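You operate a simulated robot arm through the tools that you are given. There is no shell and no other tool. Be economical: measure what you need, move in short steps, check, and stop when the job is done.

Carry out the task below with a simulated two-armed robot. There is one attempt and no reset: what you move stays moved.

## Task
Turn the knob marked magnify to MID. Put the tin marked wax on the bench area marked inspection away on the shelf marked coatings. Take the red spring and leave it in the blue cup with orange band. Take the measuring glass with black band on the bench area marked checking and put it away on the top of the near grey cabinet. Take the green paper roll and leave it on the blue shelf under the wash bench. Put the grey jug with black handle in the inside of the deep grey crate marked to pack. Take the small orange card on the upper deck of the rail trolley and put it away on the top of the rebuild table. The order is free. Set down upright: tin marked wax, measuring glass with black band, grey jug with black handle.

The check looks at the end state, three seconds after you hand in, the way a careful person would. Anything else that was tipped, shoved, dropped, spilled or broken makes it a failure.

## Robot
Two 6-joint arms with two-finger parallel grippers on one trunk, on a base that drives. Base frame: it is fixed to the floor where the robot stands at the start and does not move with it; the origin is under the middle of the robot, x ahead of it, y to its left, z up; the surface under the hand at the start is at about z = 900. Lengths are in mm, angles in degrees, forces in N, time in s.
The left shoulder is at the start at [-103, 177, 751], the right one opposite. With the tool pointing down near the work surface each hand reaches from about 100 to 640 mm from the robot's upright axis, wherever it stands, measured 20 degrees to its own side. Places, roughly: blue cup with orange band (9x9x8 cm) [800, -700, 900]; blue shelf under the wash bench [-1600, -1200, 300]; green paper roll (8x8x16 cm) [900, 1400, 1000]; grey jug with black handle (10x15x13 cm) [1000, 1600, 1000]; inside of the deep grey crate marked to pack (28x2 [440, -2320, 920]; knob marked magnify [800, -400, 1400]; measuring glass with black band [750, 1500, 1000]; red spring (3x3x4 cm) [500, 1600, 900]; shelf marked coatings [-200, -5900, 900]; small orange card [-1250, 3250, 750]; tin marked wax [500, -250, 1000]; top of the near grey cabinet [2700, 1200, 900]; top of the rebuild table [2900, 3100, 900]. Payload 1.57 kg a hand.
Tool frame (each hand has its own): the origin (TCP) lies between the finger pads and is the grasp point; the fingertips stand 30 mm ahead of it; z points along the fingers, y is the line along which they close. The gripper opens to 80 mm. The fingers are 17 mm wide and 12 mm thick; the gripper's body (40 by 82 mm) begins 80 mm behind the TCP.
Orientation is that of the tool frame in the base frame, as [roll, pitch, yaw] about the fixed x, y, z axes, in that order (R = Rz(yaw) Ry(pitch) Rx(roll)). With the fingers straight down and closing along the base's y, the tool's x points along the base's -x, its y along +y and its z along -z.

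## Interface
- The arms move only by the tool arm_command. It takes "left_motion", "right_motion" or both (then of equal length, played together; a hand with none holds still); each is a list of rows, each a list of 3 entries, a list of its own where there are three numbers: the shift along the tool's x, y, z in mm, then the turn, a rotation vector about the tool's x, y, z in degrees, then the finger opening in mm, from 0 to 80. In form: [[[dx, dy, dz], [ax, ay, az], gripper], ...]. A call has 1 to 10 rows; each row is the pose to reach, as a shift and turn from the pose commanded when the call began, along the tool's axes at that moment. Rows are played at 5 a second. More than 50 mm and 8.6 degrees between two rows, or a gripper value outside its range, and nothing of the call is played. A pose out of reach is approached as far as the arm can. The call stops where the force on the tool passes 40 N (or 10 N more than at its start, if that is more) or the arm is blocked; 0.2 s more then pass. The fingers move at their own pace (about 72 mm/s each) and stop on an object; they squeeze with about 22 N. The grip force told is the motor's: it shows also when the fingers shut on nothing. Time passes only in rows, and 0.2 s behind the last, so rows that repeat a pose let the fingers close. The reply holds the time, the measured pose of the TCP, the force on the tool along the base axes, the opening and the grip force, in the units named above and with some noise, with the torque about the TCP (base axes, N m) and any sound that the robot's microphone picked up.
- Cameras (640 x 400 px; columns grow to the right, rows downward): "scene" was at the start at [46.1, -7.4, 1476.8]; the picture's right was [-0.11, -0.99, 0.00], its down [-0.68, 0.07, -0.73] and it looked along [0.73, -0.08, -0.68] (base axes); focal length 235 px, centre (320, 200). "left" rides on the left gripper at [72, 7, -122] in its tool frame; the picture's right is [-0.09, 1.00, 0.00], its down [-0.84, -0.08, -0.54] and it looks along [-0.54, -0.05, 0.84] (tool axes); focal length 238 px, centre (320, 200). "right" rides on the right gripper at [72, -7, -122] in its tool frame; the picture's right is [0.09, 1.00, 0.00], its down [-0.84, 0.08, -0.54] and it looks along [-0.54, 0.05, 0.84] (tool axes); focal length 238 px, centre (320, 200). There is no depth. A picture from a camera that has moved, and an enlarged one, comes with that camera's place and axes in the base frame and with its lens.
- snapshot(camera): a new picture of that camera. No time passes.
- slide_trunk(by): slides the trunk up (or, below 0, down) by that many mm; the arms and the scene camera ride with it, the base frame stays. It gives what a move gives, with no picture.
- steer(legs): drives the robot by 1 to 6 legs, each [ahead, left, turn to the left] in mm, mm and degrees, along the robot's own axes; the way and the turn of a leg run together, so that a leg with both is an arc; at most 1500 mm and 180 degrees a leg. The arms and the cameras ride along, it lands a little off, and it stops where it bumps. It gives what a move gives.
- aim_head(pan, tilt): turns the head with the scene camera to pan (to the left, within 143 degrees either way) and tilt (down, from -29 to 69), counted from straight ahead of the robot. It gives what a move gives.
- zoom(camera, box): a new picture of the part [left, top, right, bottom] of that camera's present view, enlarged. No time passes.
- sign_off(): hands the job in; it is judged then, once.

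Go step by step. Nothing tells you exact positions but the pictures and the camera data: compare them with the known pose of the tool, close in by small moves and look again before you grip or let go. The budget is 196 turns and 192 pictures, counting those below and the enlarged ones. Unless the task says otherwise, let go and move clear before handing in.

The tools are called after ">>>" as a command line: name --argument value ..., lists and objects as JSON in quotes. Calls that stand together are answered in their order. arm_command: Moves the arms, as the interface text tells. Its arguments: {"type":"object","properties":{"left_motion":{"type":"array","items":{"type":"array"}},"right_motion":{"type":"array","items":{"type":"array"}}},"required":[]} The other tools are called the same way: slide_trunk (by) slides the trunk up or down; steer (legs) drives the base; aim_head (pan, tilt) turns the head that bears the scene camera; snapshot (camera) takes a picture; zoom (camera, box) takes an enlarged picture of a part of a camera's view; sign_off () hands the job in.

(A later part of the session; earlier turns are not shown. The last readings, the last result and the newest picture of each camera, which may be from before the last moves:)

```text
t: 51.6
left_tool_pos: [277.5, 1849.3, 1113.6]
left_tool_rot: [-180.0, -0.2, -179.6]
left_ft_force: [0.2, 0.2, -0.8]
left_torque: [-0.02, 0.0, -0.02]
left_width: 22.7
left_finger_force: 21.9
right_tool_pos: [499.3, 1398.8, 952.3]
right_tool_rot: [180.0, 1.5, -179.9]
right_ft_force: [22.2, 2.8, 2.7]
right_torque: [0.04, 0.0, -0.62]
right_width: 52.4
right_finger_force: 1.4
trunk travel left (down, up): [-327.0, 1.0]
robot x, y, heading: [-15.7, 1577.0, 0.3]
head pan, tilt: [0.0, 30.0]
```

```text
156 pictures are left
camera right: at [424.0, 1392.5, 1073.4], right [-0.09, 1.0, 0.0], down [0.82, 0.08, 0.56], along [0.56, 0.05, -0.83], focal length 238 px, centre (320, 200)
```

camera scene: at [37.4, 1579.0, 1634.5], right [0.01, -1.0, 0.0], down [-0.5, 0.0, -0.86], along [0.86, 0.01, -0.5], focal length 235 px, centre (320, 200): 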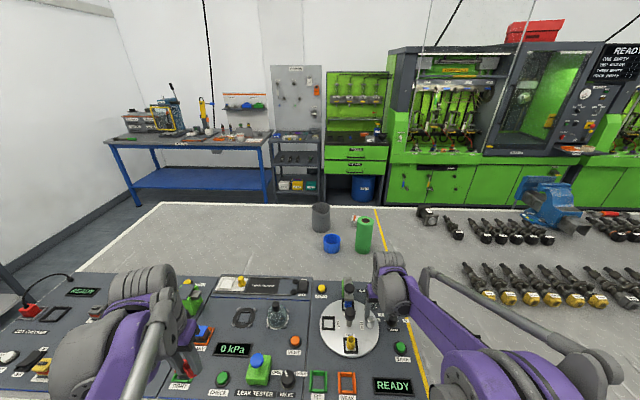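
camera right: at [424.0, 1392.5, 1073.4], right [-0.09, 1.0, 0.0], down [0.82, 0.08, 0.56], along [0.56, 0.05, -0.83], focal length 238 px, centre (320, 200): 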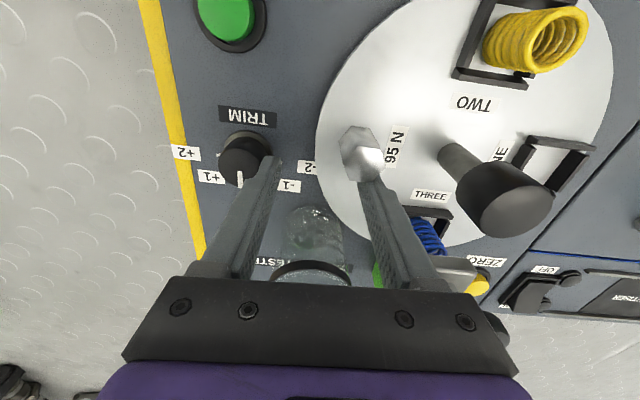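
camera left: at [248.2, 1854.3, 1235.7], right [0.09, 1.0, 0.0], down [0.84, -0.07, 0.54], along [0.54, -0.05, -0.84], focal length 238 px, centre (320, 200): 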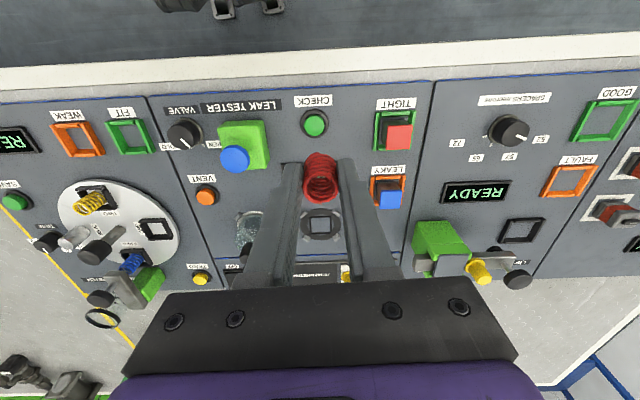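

A step was refused (my row was too long), the hand slid back without lifting: the glass stayed standing but the finger met the TRIM knob. I back off forward gently and raise the hand, then inspect.

>>> arm_command --right_motion '[[[-6, 0, 0], [0, 0, 0], 52], [[-10, 0, 0], [0, 0, 0], 52], [[-10, 0, 0], [0, 0, 0], 52], [[-10, 0, -40], [0, 0, 0], 52], [[-10, 0, -85], [0, 0, 0], 52], [[-10, 0, -130], [0, 0, 0], 52]]'

>>> snapshot --camera "right"

>>> zoom --camera "scene" --box '[290, 240, 450, 400]'

```text
t: 53.0
left_tool_pos: [275.0, 1846.9, 1114.0]
left_tool_rot: [180.0, 0.1, -179.5]
left_ft_force: [0.5, 0.4, -0.1]
left_torque: [0.03, 0.02, -0.05]
left_width: 22.7
left_finger_force: 21.7
right_tool_pos: [502.4, 1398.8, 1083.4]
right_tool_rot: [179.9, 1.5, -179.9]
right_ft_force: [0.0, 0.6, -0.4]
right_torque: [-0.01, -0.01, 0.01]
right_width: 51.9
right_finger_force: 0.0
trunk travel left (down, up): [-327.0, 1.0]
robot x, y, heading: [-14.5, 1576.3, 0.5]
head pan, tilt: [0.0, 30.0]
```

```text
155 pictures are left
camera right: at [426.4, 1392.5, 1203.9], right [-0.09, 1.0, 0.0], down [0.82, 0.08, 0.56], along [0.56, 0.05, -0.83], focal length 238 px, centre (320, 200)
```

right: 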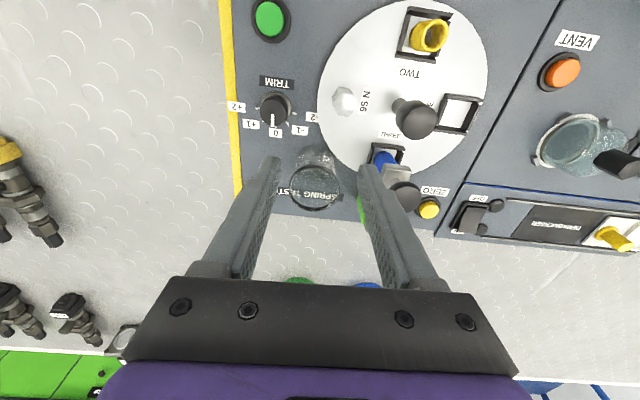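

```text
2.50 times, centred on (370, 320) of scene
camera zoom: at [33.7, 1578.8, 1634.6], right [0.01, -1.0, 0.0], down [-0.5, 0.0, -0.87], along [0.87, 0.01, -0.5], focal length 588 px, centre (195, -100)
```

zoom: 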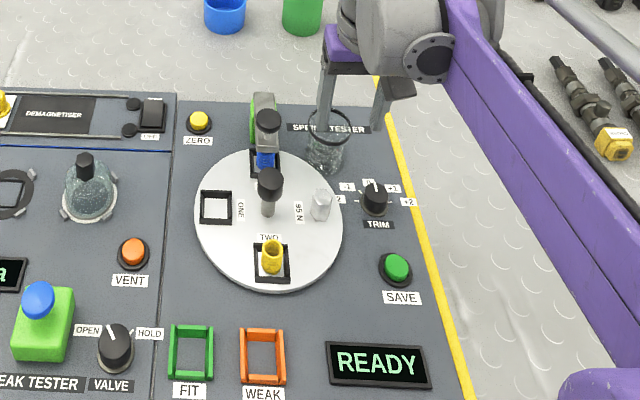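

All is well: glass upright at about [565,1399], TRIM still at 0, weight standing. I align over the glass again.

>>> arm_command --right_motion '[[[-32, 0, 0], [0, 0, 0], 70], [[-62, 0, 0], [0, 0, 0], 70], [[-62, 0, 30], [0, -1.5, 0], 70], [[-62, 0, 60], [0, -1.5, 0], 70], [[-62, 0, 60], [0, -1.5, 0], 70]]'

>>> snapshot --camera "right"

>>> zoom --camera "scene" --box '[310, 240, 430, 340]'

```text
t: 54.2
left_tool_pos: [275.9, 1847.6, 1114.2]
left_tool_rot: [180.0, 0.1, -179.6]
left_ft_force: [0.1, -0.3, -0.3]
left_torque: [-0.01, 0.0, 0.0]
left_width: 22.6
left_finger_force: 21.7
right_tool_pos: [566.6, 1399.5, 1024.3]
right_tool_rot: [179.9, 2.9, 180.0]
right_ft_force: [0.6, 0.0, 0.1]
right_torque: [0.05, -0.03, 0.03]
right_width: 70.1
right_finger_force: 0.0
trunk travel left (down, up): [-327.0, 1.0]
robot x, y, heading: [-14.5, 1578.9, 0.6]
head pan, tilt: [0.0, 30.0]
```

```text
153 pictures are left
camera right: at [488.0, 1392.7, 1142.2], right [-0.09, 1.0, 0.0], down [0.81, 0.08, 0.59], along [0.58, 0.05, -0.81], focal length 238 px, centre (320, 200)
```

right: 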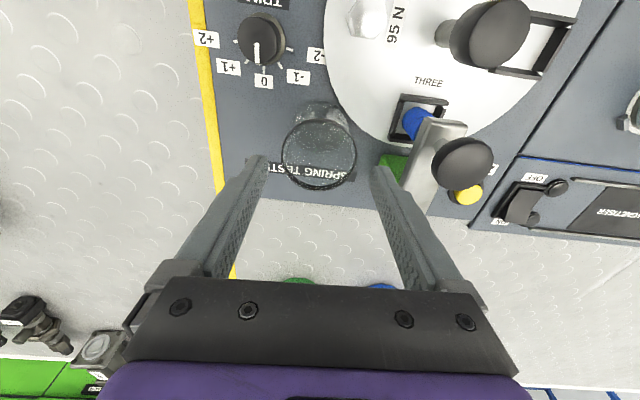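

```text
4.00 times, centred on (370, 290) of scene
camera zoom: at [33.9, 1578.7, 1634.6], right [0.01, -1.0, 0.0], down [-0.5, 0.0, -0.87], along [0.87, 0.01, -0.5], focal length 941 px, centre (120, -160)
```

zoom: 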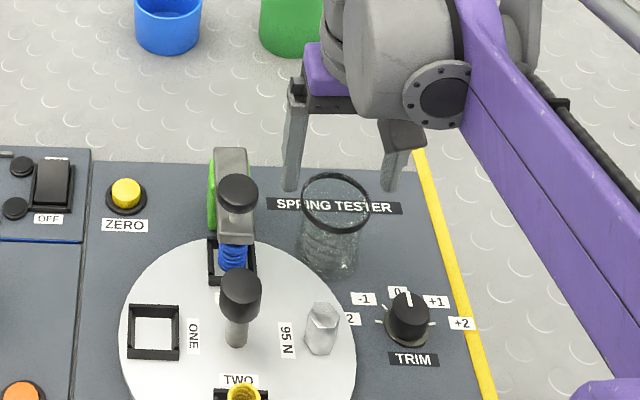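

Correct the small tilt and descend onto the glass.

>>> arm_command --right_motion '[[[0, -2, 0], [0, 3, 0], 68], [[2, -2, 25], [0, 3, 0], 68], [[3, -2, 50], [0, 3, 0], 68], [[4, -2, 68], [0, 3, 0], 68], [[4, -2, 68], [0, 3, 0], 68], [[4, -2, 68], [0, 3, 0], 50], [[4, -2, 68], [0, 3, 0], 50], [[4, -2, 68], [0, 3, 0], 50]]'

>>> snapshot --camera "right"

```text
t: 56.0
left_tool_pos: [275.7, 1848.0, 1113.0]
left_tool_rot: [-180.0, 0.0, -179.6]
left_ft_force: [0.2, 0.6, 0.4]
left_torque: [-0.03, 0.02, -0.01]
left_width: 22.5
left_finger_force: 22.6
right_tool_pos: [565.7, 1396.2, 958.5]
right_tool_rot: [179.9, -0.1, -179.8]
right_ft_force: [-0.1, 0.1, 0.5]
right_torque: [0.01, -0.03, 0.01]
right_width: 56.8
right_finger_force: 21.7
trunk travel left (down, up): [-327.0, 1.0]
robot x, y, heading: [-13.9, 1578.4, 0.4]
head pan, tilt: [0.0, 30.0]
```

```text
151 pictures are left
camera right: at [492.8, 1389.8, 1080.7], right [-0.09, 1.0, 0.0], down [0.84, 0.08, 0.54], along [0.54, 0.05, -0.84], focal length 238 px, centre (320, 200)
```

right: 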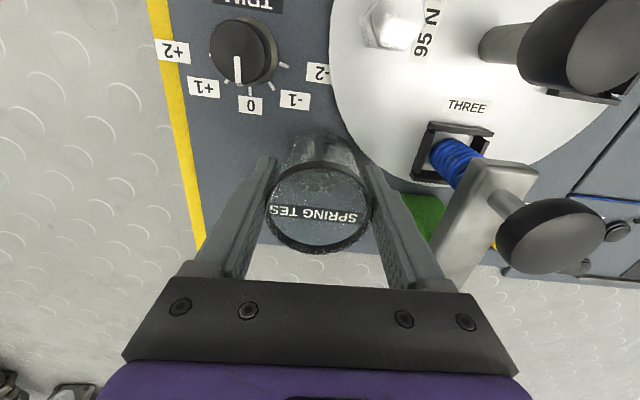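

Gripped. Lift straight up and tuck back; no drive until I've confirmed.

>>> arm_command --right_motion '[[[0, 0, -20], [0, 0, 0], 50], [[0, 0, -60], [0, 0, 0], 50], [[0, 0, -100], [0, 0, 0], 50], [[0, 0, -140], [0, 0, 0], 50], [[0, 0, -175], [0, 0, 0], 50], [[45, 0, -175], [0, 0, 0], 50], [[90, 0, -175], [0, 0, 0], 50], [[135, 0, -175], [0, 0, 0], 50], [[180, 0, -175], [0, 0, 0], 50], [[225, 0, -175], [0, 0, 0], 50]]'

>>> snapshot --camera "right"

>>> zoom --camera "scene" --box '[290, 240, 450, 400]'

```text
t: 58.2
left_tool_pos: [274.7, 1846.0, 1115.1]
left_tool_rot: [-180.0, 0.1, -179.6]
left_ft_force: [-1.0, -0.6, -0.7]
left_torque: [-0.01, -0.02, 0.01]
left_width: 22.5
left_finger_force: 22.3
right_tool_pos: [337.2, 1399.0, 1134.4]
right_tool_rot: [179.9, 0.0, -179.9]
right_ft_force: [-0.5, 0.9, -0.8]
right_torque: [-0.01, -0.03, 0.0]
right_width: 56.8
right_finger_force: 22.4
trunk travel left (down, up): [-327.0, 1.0]
robot x, y, heading: [-13.6, 1577.6, 0.4]
head pan, tilt: [0.0, 30.0]
```

```text
150 pictures are left
camera right: at [263.6, 1392.6, 1257.0], right [-0.09, 1.0, 0.0], down [0.84, 0.08, 0.54], along [0.54, 0.05, -0.84], focal length 238 px, centre (320, 200)
```

right: 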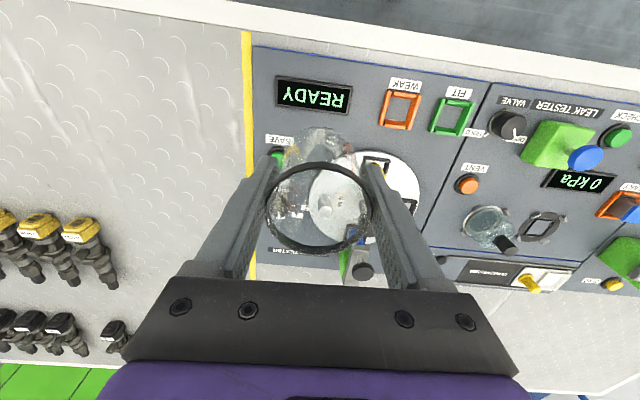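

```text
2.50 times, centred on (370, 320) of scene
camera zoom: at [32.1, 1578.6, 1634.5], right [0.01, -1.0, 0.0], down [-0.5, 0.0, -0.87], along [0.87, 0.01, -0.5], focal length 588 px, centre (195, -100)
```

zoom: 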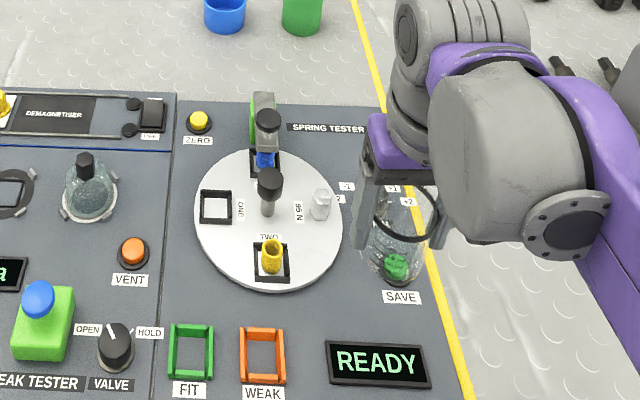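

Glass is held well and everything else stands. Now back off and drive left around the bench end.

>>> steer --legs '[[-250, 0, 0], [0, 1500, 0]]'

>>> aim_head --pan -20 --tilt 30

>>> snapshot --camera "scene"

>>> aim_head --pan 60 --tilt 30

>>> snapshot --camera "scene"

```text
t: 72.9
left_tool_pos: [30.4, 3342.0, 1114.3]
left_tool_rot: [-180.0, 0.0, 179.8]
left_ft_force: [0.1, -1.0, -0.7]
left_torque: [0.0, -0.01, -0.01]
left_width: 22.2
left_finger_force: 21.8
right_tool_pos: [87.9, 2893.3, 1135.3]
right_tool_rot: [179.9, 0.0, 179.5]
right_ft_force: [-0.2, -0.6, -0.6]
right_torque: [0.01, -0.03, -0.03]
right_width: 56.0
right_finger_force: 21.8
trunk travel left (down, up): [-327.0, 1.0]
robot x, y, heading: [-265.3, 3077.4, -0.4]
head pan, tilt: [0.0, 30.0]
```

```text
t: 73.7
left_tool_pos: [30.4, 3341.3, 1114.7]
left_tool_rot: [179.9, 0.0, 179.7]
left_ft_force: [0.5, -0.5, -0.1]
left_torque: [0.02, -0.01, 0.0]
left_width: 22.7
left_finger_force: 22.0
right_tool_pos: [87.6, 2892.5, 1133.3]
right_tool_rot: [179.9, 0.0, 179.4]
right_ft_force: [1.3, -0.2, 0.2]
right_torque: [-0.01, -0.01, 0.03]
right_width: 56.1
right_finger_force: 22.5
trunk travel left (down, up): [-327.0, 1.0]
robot x, y, heading: [-262.0, 3078.0, -0.3]
head pan, tilt: [-20.0, 30.0]
```

```text
148 pictures are left
camera scene: at [-220.2, 3045.9, 1634.6], right [-0.35, -0.94, 0.0], down [-0.47, 0.17, -0.87], along [0.81, -0.3, -0.5], focal length 235 px, centre (320, 200)
```

scene: 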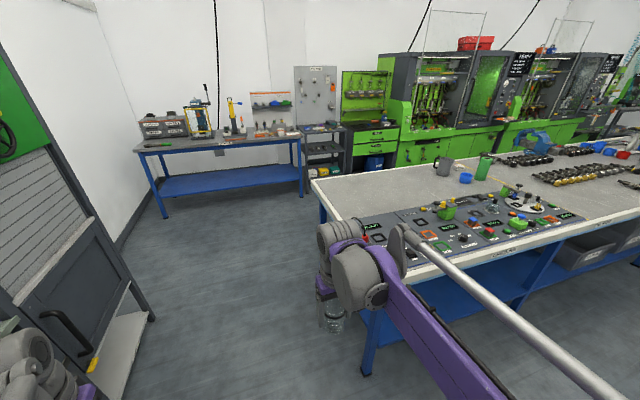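

```text
t: 75.3
left_tool_pos: [30.2, 3342.3, 1115.0]
left_tool_rot: [180.0, 0.0, 179.7]
left_ft_force: [0.8, -0.8, -0.1]
left_torque: [-0.04, -0.01, 0.02]
left_width: 22.5
left_finger_force: 21.8
right_tool_pos: [88.2, 2894.2, 1134.7]
right_tool_rot: [179.9, 0.1, 179.3]
right_ft_force: [0.1, 0.3, -1.3]
right_torque: [0.03, -0.01, 0.01]
right_width: 56.0
right_finger_force: 22.3
trunk travel left (down, up): [-327.0, 1.0]
robot x, y, heading: [-267.3, 3075.5, -0.1]
head pan, tilt: [60.0, 30.0]
```

```text
147 pictures are left
camera scene: at [-259.3, 3155.3, 1634.6], right [0.86, -0.51, 0.0], down [-0.25, -0.43, -0.87], along [0.44, 0.75, -0.5], focal length 235 px, centre (320, 200)
```

scene: 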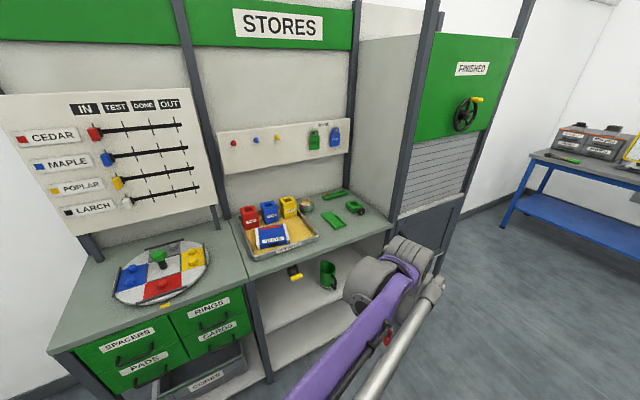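

The way between bench end and stores is clear. I go ahead into the aisle behind the bench.

>>> steer --legs '[[0, 120, 0], [1500, 0, 0], [450, 0, 0], [0, -1300, 0]]'

>>> aim_head --pan -10 --tilt 30

>>> snapshot --camera "scene"

```text
t: 97.7
left_tool_pos: [2079.2, 2217.8, 1114.6]
left_tool_rot: [-180.0, 0.0, -178.9]
left_ft_force: [-0.7, 0.0, -0.2]
left_torque: [-0.01, 0.0, 0.01]
left_width: 22.6
left_finger_force: 22.2
right_tool_pos: [2147.6, 1771.4, 1133.4]
right_tool_rot: [179.9, 0.1, -179.3]
right_ft_force: [0.7, 0.1, -0.8]
right_torque: [-0.01, -0.01, -0.03]
right_width: 55.3
right_finger_force: 22.0
trunk travel left (down, up): [-327.0, 1.0]
robot x, y, heading: [1791.7, 1944.3, 1.1]
head pan, tilt: [60.0, 30.0]
```

```text
t: 99.1
left_tool_pos: [2078.7, 2217.8, 1113.2]
left_tool_rot: [-179.9, 0.0, -178.9]
left_ft_force: [0.9, -0.1, -0.1]
left_torque: [-0.02, 0.02, -0.01]
left_width: 22.3
left_finger_force: 22.0
right_tool_pos: [2146.9, 1769.2, 1134.3]
right_tool_rot: [179.9, 0.0, -179.2]
right_ft_force: [0.1, -1.3, -0.1]
right_torque: [-0.02, -0.04, 0.02]
right_width: 55.2
right_finger_force: 22.2
trunk travel left (down, up): [-327.0, 1.0]
robot x, y, heading: [1793.2, 1941.3, 0.7]
head pan, tilt: [-10.0, 30.0]
```

```text
146 pictures are left
camera scene: at [1840.1, 1930.7, 1634.6], right [-0.15, -0.99, 0.0], down [-0.49, 0.08, -0.87], along [0.86, -0.13, -0.5], focal length 235 px, centre (320, 200)
```

scene: 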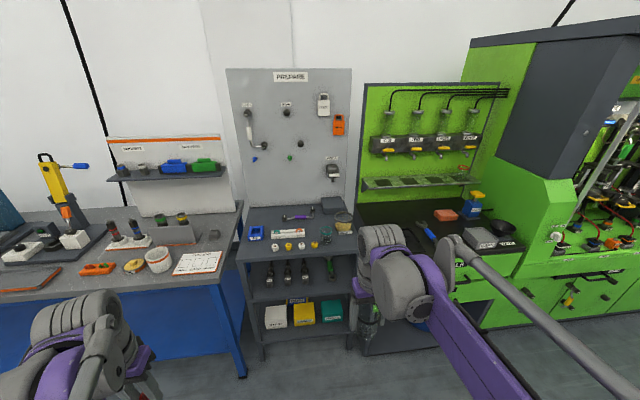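

I see a grey PREPARE rack and a green station. I move on right to see the place near [2700,1200], and check the glass in the hand.

>>> steer --legs '[[0, -600, 0]]'

>>> aim_head --pan 0 --tilt 35

>>> snapshot --camera "scene"

>>> snapshot --camera "right"

```text
t: 104.8
left_tool_pos: [2091.1, 1622.9, 1113.6]
left_tool_rot: [-180.0, -0.1, -179.6]
left_ft_force: [-0.2, -0.4, 0.6]
left_torque: [-0.01, -0.01, 0.03]
left_width: 22.6
left_finger_force: 22.2
right_tool_pos: [2152.9, 1173.9, 1134.6]
right_tool_rot: [179.8, -0.1, -179.8]
right_ft_force: [0.0, -1.0, 1.0]
right_torque: [-0.01, 0.03, 0.02]
right_width: 54.5
right_finger_force: 22.7
trunk travel left (down, up): [-327.0, 1.0]
robot x, y, heading: [1800.0, 1352.5, 0.4]
head pan, tilt: [-10.0, 30.0]
```

```text
t: 105.5
left_tool_pos: [2090.4, 1623.0, 1114.0]
left_tool_rot: [180.0, 0.0, -179.7]
left_ft_force: [-0.2, -1.2, 0.5]
left_torque: [-0.04, -0.02, -0.01]
left_width: 22.5
left_finger_force: 22.2
right_tool_pos: [2153.7, 1174.8, 1134.8]
right_tool_rot: [179.9, 0.0, -179.9]
right_ft_force: [-0.5, 0.9, -1.2]
right_torque: [0.02, 0.05, -0.02]
right_width: 54.9
right_finger_force: 22.2
trunk travel left (down, up): [-327.0, 1.0]
robot x, y, heading: [1798.5, 1355.3, 0.5]
head pan, tilt: [0.0, 35.0]
```

```text
145 pictures are left
camera scene: at [1846.4, 1354.0, 1626.8], right [0.01, -1.0, 0.0], down [-0.57, 0.0, -0.82], along [0.82, 0.01, -0.57], focal length 235 px, centre (320, 200)
```

scene: 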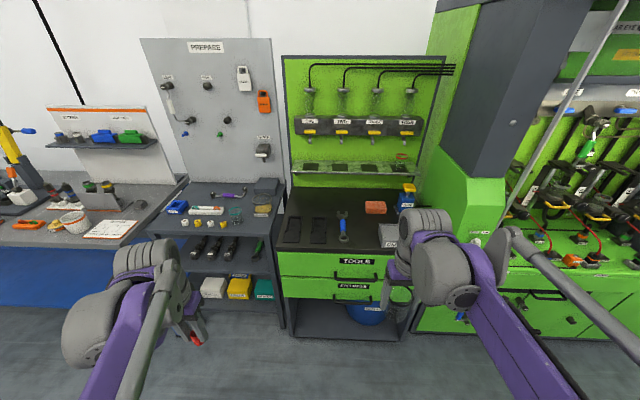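

```text
144 pictures are left
camera right: at [2080.5, 1168.1, 1256.9], right [-0.09, 1.0, 0.0], down [0.84, 0.08, 0.54], along [0.54, 0.05, -0.84], focal length 238 px, centre (320, 200)
```

right: 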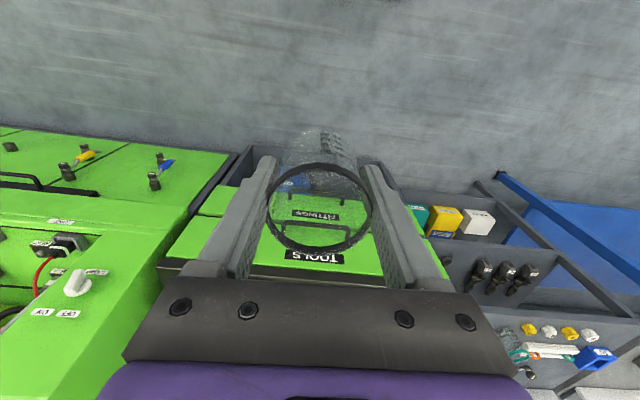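

The place at [2700,1200] is the dark-topped tool cabinet (green drawers in a grey body). I zoom to check free space and labels.

>>> zoom --camera "scene" --box '[265, 160, 445, 345]'

>>> aim_head --pan -60 --tilt 30

>>> snapshot --camera "scene"

```text
2.16 times, centred on (355, 252) of scene
camera zoom: at [1846.4, 1354.0, 1626.8], right [0.01, -1.0, 0.0], down [-0.57, 0.0, -0.82], along [0.82, 0.01, -0.57], focal length 509 px, centre (244, 86)
```

zoom: 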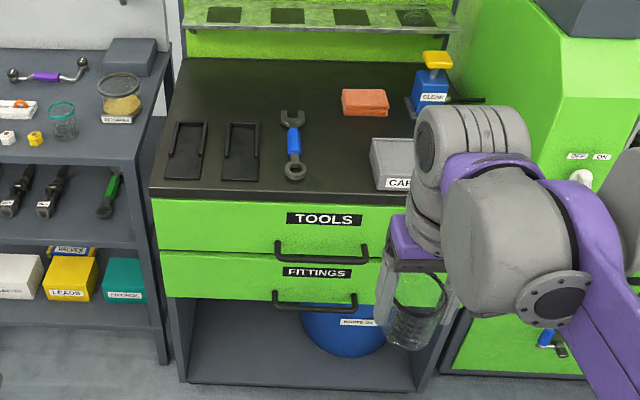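

```text
t: 106.8
left_tool_pos: [2091.1, 1622.6, 1113.5]
left_tool_rot: [-180.0, -0.1, -179.7]
left_ft_force: [-0.1, -0.1, -0.4]
left_torque: [0.01, 0.0, 0.01]
left_width: 22.7
left_finger_force: 22.0
right_tool_pos: [2153.5, 1174.5, 1135.3]
right_tool_rot: [179.8, 0.0, -179.9]
right_ft_force: [0.3, -0.2, -0.8]
right_torque: [0.0, 0.03, 0.03]
right_width: 55.2
right_finger_force: 22.1
trunk travel left (down, up): [-327.0, 1.0]
robot x, y, heading: [1798.7, 1350.7, 0.4]
head pan, tilt: [-60.0, 30.0]
```

```text
142 pictures are left
camera scene: at [1804.1, 1275.5, 1634.5], right [-0.86, -0.51, 0.0], down [-0.25, 0.43, -0.87], along [0.44, -0.75, -0.5], focal length 235 px, centre (320, 200)
```

scene: 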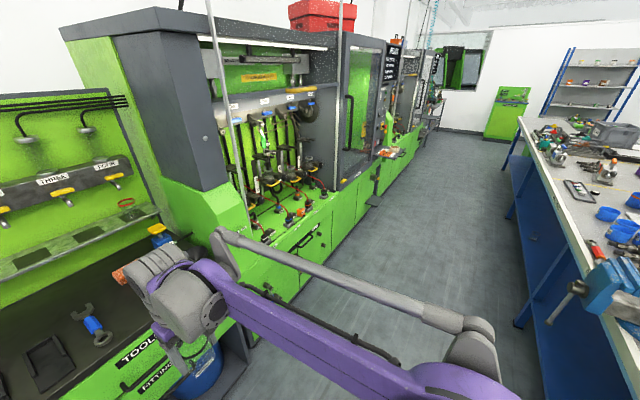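

Free spot between wrench and CARDS box at about [2622,1176]. I drive forward 265 mm.

>>> steer --legs '[[265, 0, 0]]'

>>> aim_head --pan 5 --tilt 45

>>> snapshot --camera "scene"

>>> snapshot --camera "right"

```text
t: 108.7
left_tool_pos: [2354.4, 1623.1, 1114.4]
left_tool_rot: [180.0, -0.1, -179.7]
left_ft_force: [0.1, 0.0, -0.7]
left_torque: [0.01, 0.0, -0.01]
left_width: 22.7
left_finger_force: 21.8
right_tool_pos: [2417.7, 1175.5, 1135.0]
right_tool_rot: [179.8, 0.0, 180.0]
right_ft_force: [-0.2, 0.0, -0.4]
right_torque: [0.03, -0.05, 0.01]
right_width: 55.0
right_finger_force: 22.1
trunk travel left (down, up): [-327.0, 1.0]
robot x, y, heading: [2060.1, 1354.9, 0.3]
head pan, tilt: [-60.0, 30.0]
```

```text
t: 110.0
left_tool_pos: [2355.2, 1623.5, 1114.4]
left_tool_rot: [-180.0, 0.0, -179.7]
left_ft_force: [-0.4, 0.3, -0.3]
left_torque: [-0.01, -0.04, 0.01]
left_width: 22.5
left_finger_force: 21.9
right_tool_pos: [2417.2, 1175.2, 1134.9]
right_tool_rot: [179.9, 0.0, -180.0]
right_ft_force: [0.6, 0.8, 0.1]
right_torque: [0.01, -0.03, 0.0]
right_width: 55.2
right_finger_force: 21.6
trunk travel left (down, up): [-327.0, 1.0]
robot x, y, heading: [2063.4, 1355.4, 0.4]
head pan, tilt: [5.0, 45.0]
```

```text
141 pictures are left
camera scene: at [2103.8, 1362.5, 1612.0], right [0.09, -1.0, 0.0], down [-0.7, -0.06, -0.71], along [0.7, 0.06, -0.71], focal length 235 px, centre (320, 200)
```

scene: 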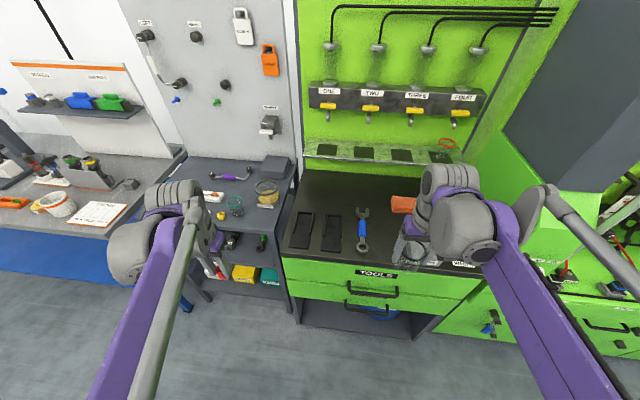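

```text
140 pictures are left
camera right: at [2344.4, 1168.9, 1256.9], right [-0.09, 1.0, 0.0], down [0.84, 0.08, 0.54], along [0.54, 0.05, -0.84], focal length 238 px, centre (320, 200)
```

right: 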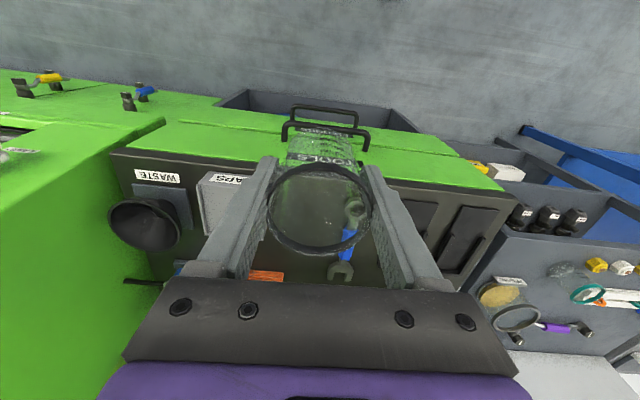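

I extend over the spot and view again before lowering.

>>> arm_command --right_motion '[[[-45, 0, 0], [0, 0, 0], 50], [[-90, 0, 0], [0, 0, 0], 50], [[-135, 1, 0], [0, 0, 0], 50], [[-180, 2, 0], [0, 0, 0], 50], [[-205, 3, 20], [0, 0, 0], 50], [[-205, 3, 60], [0, 0, 0], 50], [[-205, 3, 60], [0, 0, 0], 50]]'

>>> snapshot --camera "right"

>>> zoom --camera "scene" --box '[290, 150, 470, 290]'

```text
t: 111.6
left_tool_pos: [2356.6, 1622.5, 1114.8]
left_tool_rot: [-179.9, 0.1, -179.7]
left_ft_force: [-0.1, 0.3, 0.4]
left_torque: [0.03, 0.02, 0.0]
left_width: 22.6
left_finger_force: 22.2
right_tool_pos: [2620.3, 1177.9, 1074.9]
right_tool_rot: [180.0, 0.0, -180.0]
right_ft_force: [-1.7, 0.5, -0.2]
right_torque: [0.0, 0.03, 0.03]
right_width: 55.2
right_finger_force: 21.9
trunk travel left (down, up): [-327.0, 1.0]
robot x, y, heading: [2066.9, 1354.3, 0.3]
head pan, tilt: [5.0, 45.0]
```

```text
139 pictures are left
camera right: at [2547.7, 1171.6, 1197.6], right [-0.09, 1.0, 0.0], down [0.84, 0.08, 0.54], along [0.54, 0.05, -0.84], focal length 238 px, centre (320, 200)
```

right: 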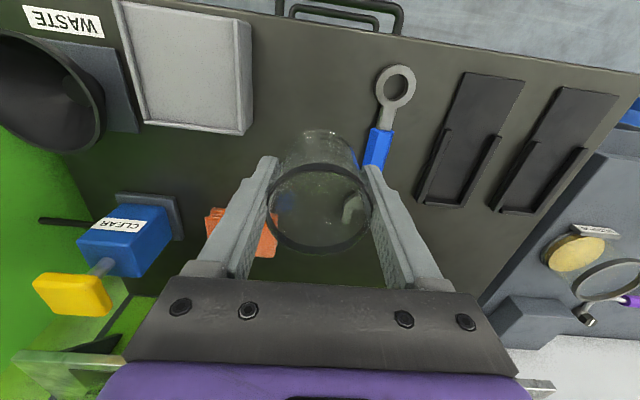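

```text
2.86 times, centred on (380, 220) of scene
camera zoom: at [2103.9, 1362.7, 1612.0], right [0.09, -1.0, 0.0], down [-0.7, -0.06, -0.71], along [0.7, 0.06, -0.71], focal length 672 px, centre (149, 143)
```

zoom: 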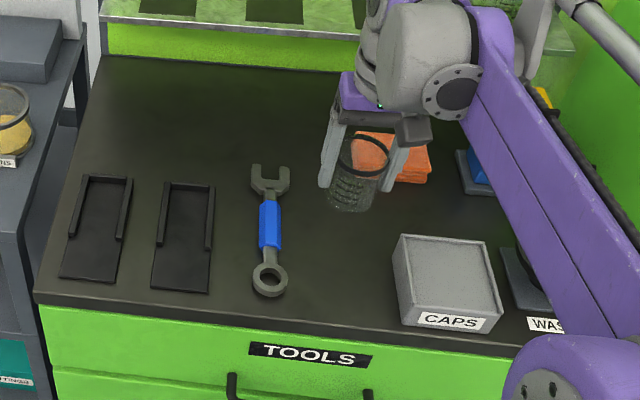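

Free floor for the glass; shift 8 mm right and lower close to the top.

>>> arm_command --right_motion '[[[0, -8, 0], [0, 0, 0], 50], [[0, -8, 40], [0, 0, 0], 50], [[0, -8, 80], [0, 0, 0], 50], [[0, -8, 104], [0, 0, 0], 50], [[0, -8, 110], [0, 0, 0], 50], [[0, -8, 110], [0, 0, 0], 50]]'

>>> zoom --camera "scene" --box '[340, 170, 460, 260]'

```text
t: 113.0
left_tool_pos: [2354.4, 1622.9, 1115.3]
left_tool_rot: [179.9, 0.1, -179.8]
left_ft_force: [1.4, 0.2, 0.0]
left_torque: [-0.01, 0.0, -0.01]
left_width: 22.5
left_finger_force: 22.3
right_tool_pos: [2620.9, 1169.3, 964.4]
right_tool_rot: [179.9, 0.0, -180.0]
right_ft_force: [0.7, -0.7, -0.9]
right_torque: [-0.01, 0.0, -0.05]
right_width: 55.1
right_finger_force: 22.6
trunk travel left (down, up): [-327.0, 1.0]
robot x, y, heading: [2067.9, 1355.3, 0.3]
head pan, tilt: [5.0, 45.0]
```

```text
4.44 times, centred on (400, 215) of scene
camera zoom: at [2103.8, 1362.6, 1612.0], right [0.09, -1.0, 0.0], down [-0.7, -0.06, -0.71], along [0.7, 0.06, -0.71], focal length 1046 px, centre (-36, 133)
```

zoom: 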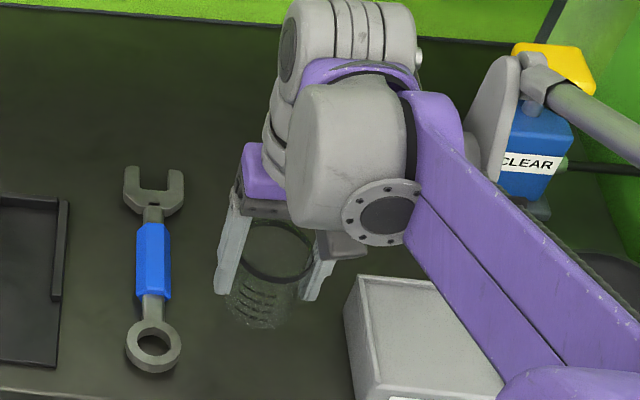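

Lower by a few mm until contact is felt.

>>> arm_command --right_motion '[[[0, 0, 3], [0, 0, 0], 50], [[0, 0, 6], [0, 0, 0], 50], [[0, 0, 6], [0, 0, 0], 50]]'

```text
t: 113.8
left_tool_pos: [2354.5, 1623.5, 1114.6]
left_tool_rot: [179.9, 0.0, -179.8]
left_ft_force: [-0.5, -0.1, -0.4]
left_torque: [-0.02, 0.0, 0.02]
left_width: 22.7
left_finger_force: 22.2
right_tool_pos: [2623.3, 1170.2, 959.4]
right_tool_rot: [179.9, -0.1, 180.0]
right_ft_force: [0.3, -0.3, 0.0]
right_torque: [-0.01, 0.03, 0.02]
right_width: 55.1
right_finger_force: 21.9
trunk travel left (down, up): [-327.0, 1.0]
robot x, y, heading: [2064.0, 1355.1, 0.2]
head pan, tilt: [5.0, 45.0]
```

>>> arm_command --right_motion '[[[0, 0, 2], [0, 0, 0], 50], [[0, 0, 4], [0, 0, 0], 50], [[0, 0, 4], [0, 0, 0], 50]]'

>>> arm_command --right_motion '[[[0, 0, 2], [0, 0, 0], 50], [[0, 0, 3], [0, 0, 0], 50], [[0, 0, 3], [0, 0, 0], 50]]'

```text
t: 114.6
left_tool_pos: [2355.7, 1623.6, 1114.3]
left_tool_rot: [180.0, -0.1, -179.7]
left_ft_force: [-0.1, -0.3, -0.4]
left_torque: [0.01, 0.02, -0.01]
left_width: 22.4
left_finger_force: 22.5
right_tool_pos: [2623.3, 1170.2, 954.0]
right_tool_rot: [179.9, -0.1, -180.0]
right_ft_force: [-0.7, -0.1, 0.0]
right_torque: [-0.01, 0.0, 0.04]
right_width: 55.2
right_finger_force: 21.8
trunk travel left (down, up): [-327.0, 1.0]
robot x, y, heading: [2062.9, 1351.2, 0.0]
head pan, tilt: [5.0, 45.0]
```

```text
t: 115.4
left_tool_pos: [2356.1, 1622.9, 1114.2]
left_tool_rot: [180.0, -0.1, -179.6]
left_ft_force: [-0.5, -0.7, 1.2]
left_torque: [0.02, 0.02, -0.01]
left_width: 22.6
left_finger_force: 22.1
right_tool_pos: [2622.8, 1170.0, 951.7]
right_tool_rot: [180.0, 0.0, -180.0]
right_ft_force: [-0.4, 0.3, -0.9]
right_torque: [0.0, -0.01, -0.02]
right_width: 55.1
right_finger_force: 21.7
trunk travel left (down, up): [-327.0, 1.0]
robot x, y, heading: [2065.6, 1354.7, -0.1]
head pan, tilt: [5.0, 45.0]
```

No contact yet; I check the gap by picture.

>>> zoom --camera "scene" --box '[360, 190, 440, 250]'

>>> arm_command --right_motion '[[[0, 0, 2], [0, 0, 0], 50], [[0, 0, 4], [0, 0, 0], 50], [[0, 0, 4], [0, 0, 0], 50]]'

```text
6.67 times, centred on (400, 220) of scene
camera zoom: at [2103.8, 1362.6, 1611.9], right [0.09, -1.0, 0.0], down [-0.7, -0.06, -0.71], along [0.7, 0.06, -0.71], focal length 1568 px, centre (-213, 67)
```

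zoom: 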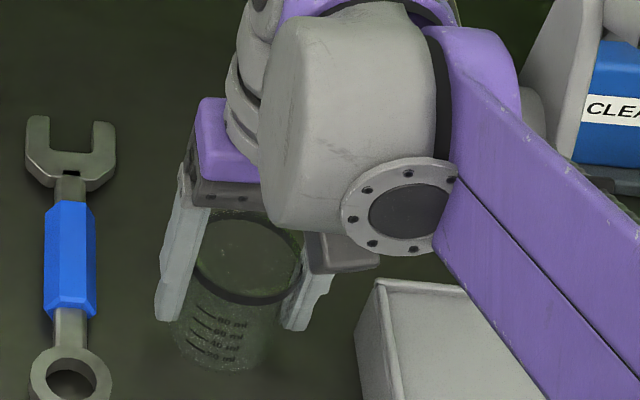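

```text
t: 116.2
left_tool_pos: [2355.6, 1624.6, 1114.4]
left_tool_rot: [180.0, 0.0, -179.8]
left_ft_force: [-0.6, -1.1, -0.6]
left_torque: [-0.01, 0.02, -0.01]
left_width: 22.5
left_finger_force: 22.8
right_tool_pos: [2621.1, 1171.0, 946.5]
right_tool_rot: [179.8, 0.0, 179.9]
right_ft_force: [-0.2, -0.4, 1.8]
right_torque: [-0.07, 0.04, 0.03]
right_width: 55.2
right_finger_force: 21.4
trunk travel left (down, up): [-327.0, 1.0]
robot x, y, heading: [2066.7, 1352.3, 0.2]
head pan, tilt: [5.0, 45.0]
```

>>> arm_command --right_motion '[[[0, 0, 2], [0, 0, 0], 50], [[0, 0, 3], [0, 0, 0], 50], [[0, 0, 3], [0, 0, 0], 50]]'

```text
t: 117.0
left_tool_pos: [2355.5, 1622.9, 1114.4]
left_tool_rot: [179.9, 0.1, -179.7]
left_ft_force: [-0.2, 0.6, -0.4]
left_torque: [0.03, 0.0, -0.01]
left_width: 22.6
left_finger_force: 21.9
right_tool_pos: [2621.6, 1171.2, 942.4]
right_tool_rot: [179.8, 0.0, 180.0]
right_ft_force: [-0.8, -0.7, 0.0]
right_torque: [0.0, -0.04, -0.02]
right_width: 55.2
right_finger_force: 21.5
trunk travel left (down, up): [-327.0, 1.0]
robot x, y, heading: [2068.5, 1349.8, 0.3]
head pan, tilt: [5.0, 45.0]
```

>>> arm_command --right_motion '[[[0, 0, 2], [0, 0, 0], 50], [[0, 0, 4], [0, 0, 0], 50], [[0, 0, 4], [0, 0, 0], 50]]'

>>> arm_command --right_motion '[[[0, 0, 2], [0, 0, 0], 50], [[0, 0, 4], [0, 0, 0], 50], [[0, 0, 4], [0, 0, 0], 50]]'

>>> aim_head --pan -10 --tilt 45

>>> snapshot --camera "right"

```text
t: 117.8
left_tool_pos: [2354.6, 1623.9, 1114.3]
left_tool_rot: [-179.9, 0.1, -179.7]
left_ft_force: [-1.0, -0.4, -0.5]
left_torque: [0.0, 0.01, 0.02]
left_width: 22.6
left_finger_force: 22.0
right_tool_pos: [2621.3, 1171.3, 940.7]
right_tool_rot: [179.9, 0.2, -180.0]
right_ft_force: [0.4, 4.2, 16.9]
right_torque: [0.13, -0.04, 0.02]
right_width: 55.1
right_finger_force: 21.7
trunk travel left (down, up): [-327.0, 1.0]
robot x, y, heading: [2064.1, 1353.2, 0.5]
head pan, tilt: [5.0, 45.0]
```

```text
t: 118.6
left_tool_pos: [2353.9, 1623.4, 1114.2]
left_tool_rot: [-179.9, 0.1, -179.8]
left_ft_force: [0.0, 0.5, -0.3]
left_torque: [0.02, 0.01, 0.03]
left_width: 22.8
left_finger_force: 21.5
right_tool_pos: [2622.0, 1170.6, 937.3]
right_tool_rot: [179.9, 0.1, 179.9]
right_ft_force: [-0.1, 1.8, 17.5]
right_torque: [0.1, 0.01, 0.02]
right_width: 55.1
right_finger_force: 22.3
trunk travel left (down, up): [-327.0, 1.0]
robot x, y, heading: [2067.6, 1354.5, 0.6]
head pan, tilt: [5.0, 45.0]
```

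```text
t: 119.4
left_tool_pos: [2354.7, 1623.3, 1114.0]
left_tool_rot: [-180.0, 0.1, -179.7]
left_ft_force: [0.2, -1.1, -0.3]
left_torque: [0.01, 0.02, 0.03]
left_width: 22.5
left_finger_force: 21.8
right_tool_pos: [2621.3, 1170.5, 938.0]
right_tool_rot: [180.0, 0.0, 180.0]
right_ft_force: [-0.5, 0.4, 15.3]
right_torque: [0.03, 0.01, 0.03]
right_width: 55.4
right_finger_force: 22.2
trunk travel left (down, up): [-327.0, 1.0]
robot x, y, heading: [2063.0, 1349.0, 0.9]
head pan, tilt: [-10.0, 45.0]
```

```text
135 pictures are left
camera right: at [2548.3, 1164.4, 1060.4], right [-0.09, 1.0, 0.0], down [0.84, 0.08, 0.54], along [0.54, 0.05, -0.84], focal length 238 px, centre (320, 200)
```

right: 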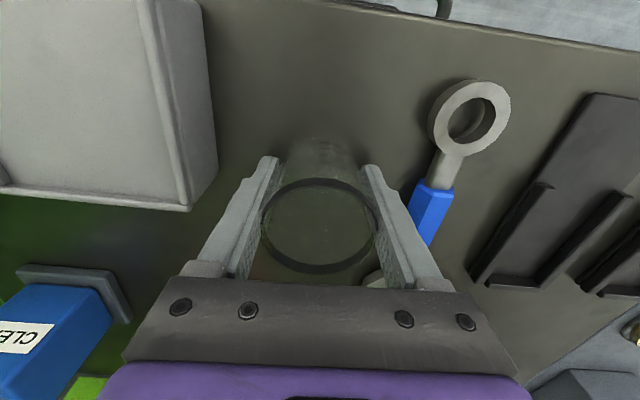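

Contact felt, glass is standing. I release and rise.

>>> arm_command --right_motion '[[[0, 0, -2], [0, 0, 0], 55], [[0, 0, -2], [0, 0, 0], 66], [[0, 0, -2], [0, 0, 0], 68], [[0, 0, -30], [0, 0, 0], 68], [[0, 0, -75], [0, 0, 0], 68], [[0, 0, -120], [0, 0, 0], 68], [[0, 0, -165], [0, 0, 0], 68], [[0, 0, -195], [0, 0, 0], 68]]'

>>> snapshot --camera "right"

```text
t: 121.2
left_tool_pos: [2354.2, 1623.4, 1115.1]
left_tool_rot: [180.0, -0.1, -179.7]
left_ft_force: [-0.1, -0.3, 0.3]
left_torque: [-0.02, -0.01, -0.01]
left_width: 22.6
left_finger_force: 21.9
right_tool_pos: [2622.7, 1169.5, 1133.6]
right_tool_rot: [179.8, 0.0, 179.9]
right_ft_force: [0.2, 0.1, 0.7]
right_torque: [0.03, 0.01, -0.02]
right_width: 68.1
right_finger_force: 0.1
trunk travel left (down, up): [-327.0, 1.0]
robot x, y, heading: [2069.0, 1354.2, 0.3]
head pan, tilt: [-10.0, 45.0]
```

```text
134 pictures are left
camera right: at [2549.4, 1163.8, 1255.8], right [-0.09, 1.0, 0.0], down [0.84, 0.08, 0.54], along [0.54, 0.05, -0.84], focal length 238 px, centre (320, 200)
```

right: 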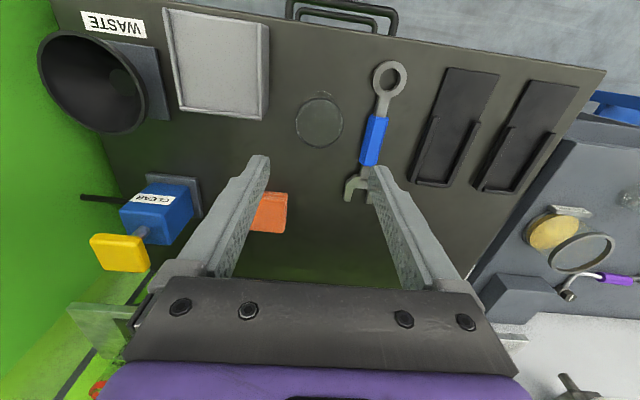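

Glass stands on the cabinet. Retract, back off, and turn to face the bench from behind.

>>> arm_command --right_motion '[[[45, 0, 0], [0, 0, 0], 68], [[90, 0, 0], [0, 0, 0], 68], [[135, 0, 0], [0, 0, 0], 68], [[180, 0, 0], [0, 0, 0], 68], [[225, 0, 0], [0, 0, 0], 68]]'

>>> steer --legs '[[-330, 0, 0], [0, 0, 180], [0, 1400, 0]]'

>>> aim_head --pan 10 --tilt 20

>>> snapshot --camera "scene"

```text
t: 122.4
left_tool_pos: [2352.8, 1622.9, 1116.0]
left_tool_rot: [-180.0, 0.1, -179.7]
left_ft_force: [-0.9, -0.8, 0.6]
left_torque: [0.07, -0.03, 0.01]
left_width: 22.2
left_finger_force: 22.1
right_tool_pos: [2393.3, 1171.5, 1131.7]
right_tool_rot: [179.9, 0.1, -180.0]
right_ft_force: [-0.3, 0.2, -0.1]
right_torque: [-0.03, -0.01, 0.02]
right_width: 67.9
right_finger_force: 0.1
trunk travel left (down, up): [-327.0, 1.0]
robot x, y, heading: [2061.7, 1351.8, 0.4]
head pan, tilt: [-10.0, 45.0]
```

```text
t: 143.4
left_tool_pos: [1313.2, -241.1, 1114.0]
left_tool_rot: [-179.9, 0.1, -4.2]
left_ft_force: [-0.9, -0.9, -1.0]
left_torque: [-0.02, 0.02, -0.02]
left_width: 22.5
left_finger_force: 22.3
right_tool_pos: [1308.4, 212.7, 1130.4]
right_tool_rot: [180.0, 0.0, -4.5]
right_ft_force: [-0.4, 0.9, 0.4]
right_torque: [-0.01, 0.03, 0.02]
right_width: 68.0
right_finger_force: 0.0
trunk travel left (down, up): [-327.0, 1.0]
robot x, y, heading: [1623.3, 2.4, 175.6]
head pan, tilt: [-10.0, 45.0]
```

```text
t: 144.3
left_tool_pos: [1313.3, -241.3, 1114.5]
left_tool_rot: [180.0, 0.0, -4.3]
left_ft_force: [-0.1, -0.1, -0.6]
left_torque: [0.01, -0.01, -0.04]
left_width: 22.3
left_finger_force: 22.1
right_tool_pos: [1308.4, 214.0, 1130.8]
right_tool_rot: [179.9, -0.1, -4.6]
right_ft_force: [0.7, 0.6, 0.0]
right_torque: [-0.02, -0.06, 0.0]
right_width: 68.1
right_finger_force: 0.1
trunk travel left (down, up): [-327.0, 1.0]
robot x, y, heading: [1623.3, 8.9, 175.8]
head pan, tilt: [10.0, 20.0]
```

```text
133 pictures are left
camera scene: at [1576.5, -6.1, 1650.5], right [-0.1, 0.99, 0.0], down [0.34, 0.03, -0.94], along [-0.93, -0.09, -0.34], focal length 235 px, centre (320, 200)
```

scene: 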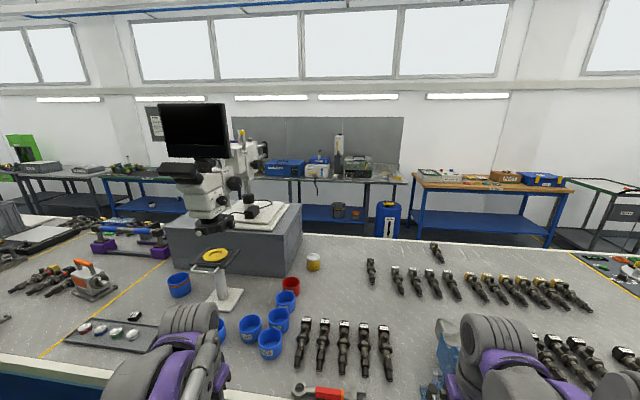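

The microscope's knobs face +y, reachable from here; the orange-banded cup is left of it. I straighten and zoom on the knob.

>>> steer --legs '[[0, 200, 4.2]]'

>>> aim_head --pan 15 --tilt 20

>>> snapshot --camera "scene"

>>> zoom --camera "scene" --box '[200, 130, 360, 240]'

```text
t: 146.6
left_tool_pos: [1326.0, -457.6, 1114.5]
left_tool_rot: [-179.9, 0.0, 0.2]
left_ft_force: [0.2, -0.1, -0.6]
left_torque: [-0.04, -0.01, 0.0]
left_width: 22.5
left_finger_force: 22.9
right_tool_pos: [1285.8, -5.0, 1130.8]
right_tool_rot: [179.9, 0.0, -0.1]
right_ft_force: [-0.2, -0.2, -0.2]
right_torque: [0.01, -0.02, 0.0]
right_width: 68.0
right_finger_force: 0.0
trunk travel left (down, up): [-327.0, 1.0]
robot x, y, heading: [1619.5, -191.7, -180.0]
head pan, tilt: [10.0, 20.0]
```

```text
t: 147.3
left_tool_pos: [1324.3, -456.5, 1113.8]
left_tool_rot: [180.0, 0.0, 0.2]
left_ft_force: [-0.1, 0.9, 0.3]
left_torque: [0.02, -0.01, -0.02]
left_width: 22.6
left_finger_force: 21.9
right_tool_pos: [1287.0, -4.6, 1130.8]
right_tool_rot: [180.0, 0.0, -0.1]
right_ft_force: [0.4, -0.3, -0.5]
right_torque: [0.03, 0.02, 0.01]
right_width: 68.2
right_finger_force: 0.0
trunk travel left (down, up): [-327.0, 1.0]
robot x, y, heading: [1617.4, -185.8, -180.1]
head pan, tilt: [15.0, 20.0]
```

```text
132 pictures are left
camera scene: at [1572.5, -211.4, 1650.6], right [-0.26, 0.97, 0.0], down [0.33, 0.09, -0.94], along [-0.91, -0.24, -0.34], focal length 235 px, centre (320, 200)
```

scene: 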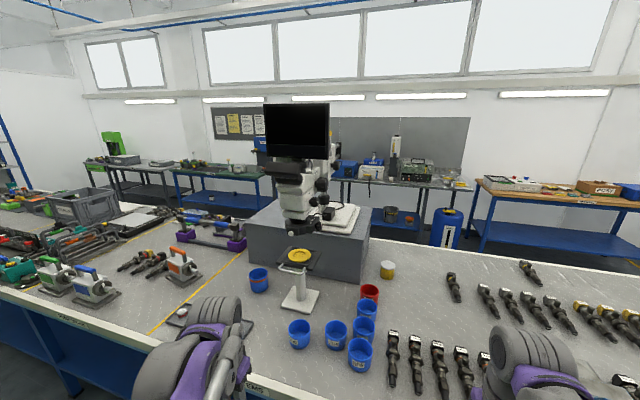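

```text
3.64 times, centred on (280, 185) of scene
camera zoom: at [1572.5, -211.4, 1650.6], right [-0.26, 0.97, 0.0], down [0.33, 0.09, -0.94], along [-0.91, -0.24, -0.34], focal length 855 px, centre (466, 254)
```

zoom: 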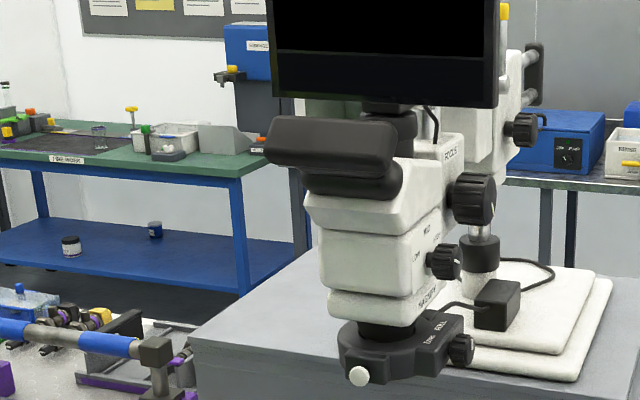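

Magnify knob is free with ~75 mm to neighbours. I raise both hands and turn the right hand to point toward -y.

>>> arm_command --right_motion '[[[0, 0, -20], [-8.5, 0, 0], 68], [[0, 0, -40], [-17, 0, 0], 68], [[0, 0, -60], [-25.5, 0, 0], 68], [[0, 0, -80], [-34, 0, 0], 68], [[0, 0, -100], [-42.5, 0, 0], 68], [[0, 0, -120], [-51, 0, 0], 68], [[0, 0, -140], [-59.5, 0, 0], 68], [[0, 0, -160], [-68, 0, 0], 68], [[0, 0, -180], [-76.5, 0, 0], 68], [[0, 0, -200], [-85, 0, 0], 68]]' --left_motion '[[[0, 0, -15], [0, 0, 0], 15], [[0, 0, -30], [0, 0, 0], 15], [[0, 0, -45], [0, 0, 0], 15], [[0, 0, -60], [0, 0, 0], 15], [[0, 0, -75], [0, 0, 0], 15], [[0, 0, -90], [0, 0, 0], 15], [[0, 0, -105], [0, 0, 0], 15], [[0, 0, -120], [0, 0, 0], 15], [[0, 0, -135], [0, 0, 0], 15], [[0, 0, -150], [0, 0, 0], 15]]'

>>> snapshot --camera "right"

>>> snapshot --camera "scene"

```text
t: 149.5
left_tool_pos: [1325.5, -458.6, 1262.2]
left_tool_rot: [-180.0, 0.0, 0.1]
left_ft_force: [0.7, 0.7, -0.1]
left_torque: [0.02, -0.01, 0.0]
left_width: 22.7
left_finger_force: 22.1
right_tool_pos: [1255.2, -56.3, 1331.1]
right_tool_rot: [94.8, 0.0, -0.6]
right_ft_force: [-0.1, 0.3, -0.5]
right_torque: [-0.01, 0.01, -0.01]
right_width: 67.8
right_finger_force: 0.1
right hand out of reach, approached as far as the arm can: row 8, 9, 10
trunk travel left (down, up): [-327.0, 1.0]
robot x, y, heading: [1616.9, -187.7, -179.9]
head pan, tilt: [15.0, 20.0]
```

```text
130 pictures are left
camera right: at [1326.9, 65.7, 1334.3], right [0.09, -0.09, 0.99], down [-0.83, 0.54, 0.12], along [-0.55, -0.84, -0.02], focal length 238 px, centre (320, 200)
```

right: 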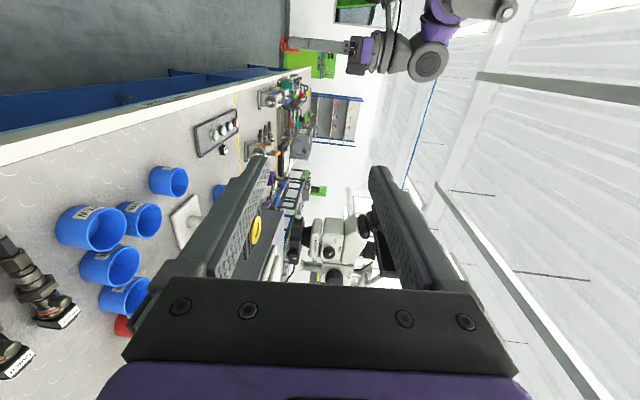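

```text
129 pictures are left
camera scene: at [1572.3, -211.0, 1650.6], right [-0.26, 0.97, 0.0], down [0.33, 0.09, -0.94], along [-0.91, -0.25, -0.34], focal length 235 px, centre (320, 200)
```

scene: 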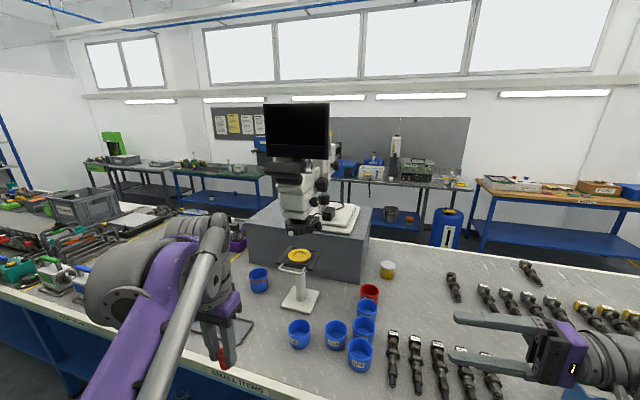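

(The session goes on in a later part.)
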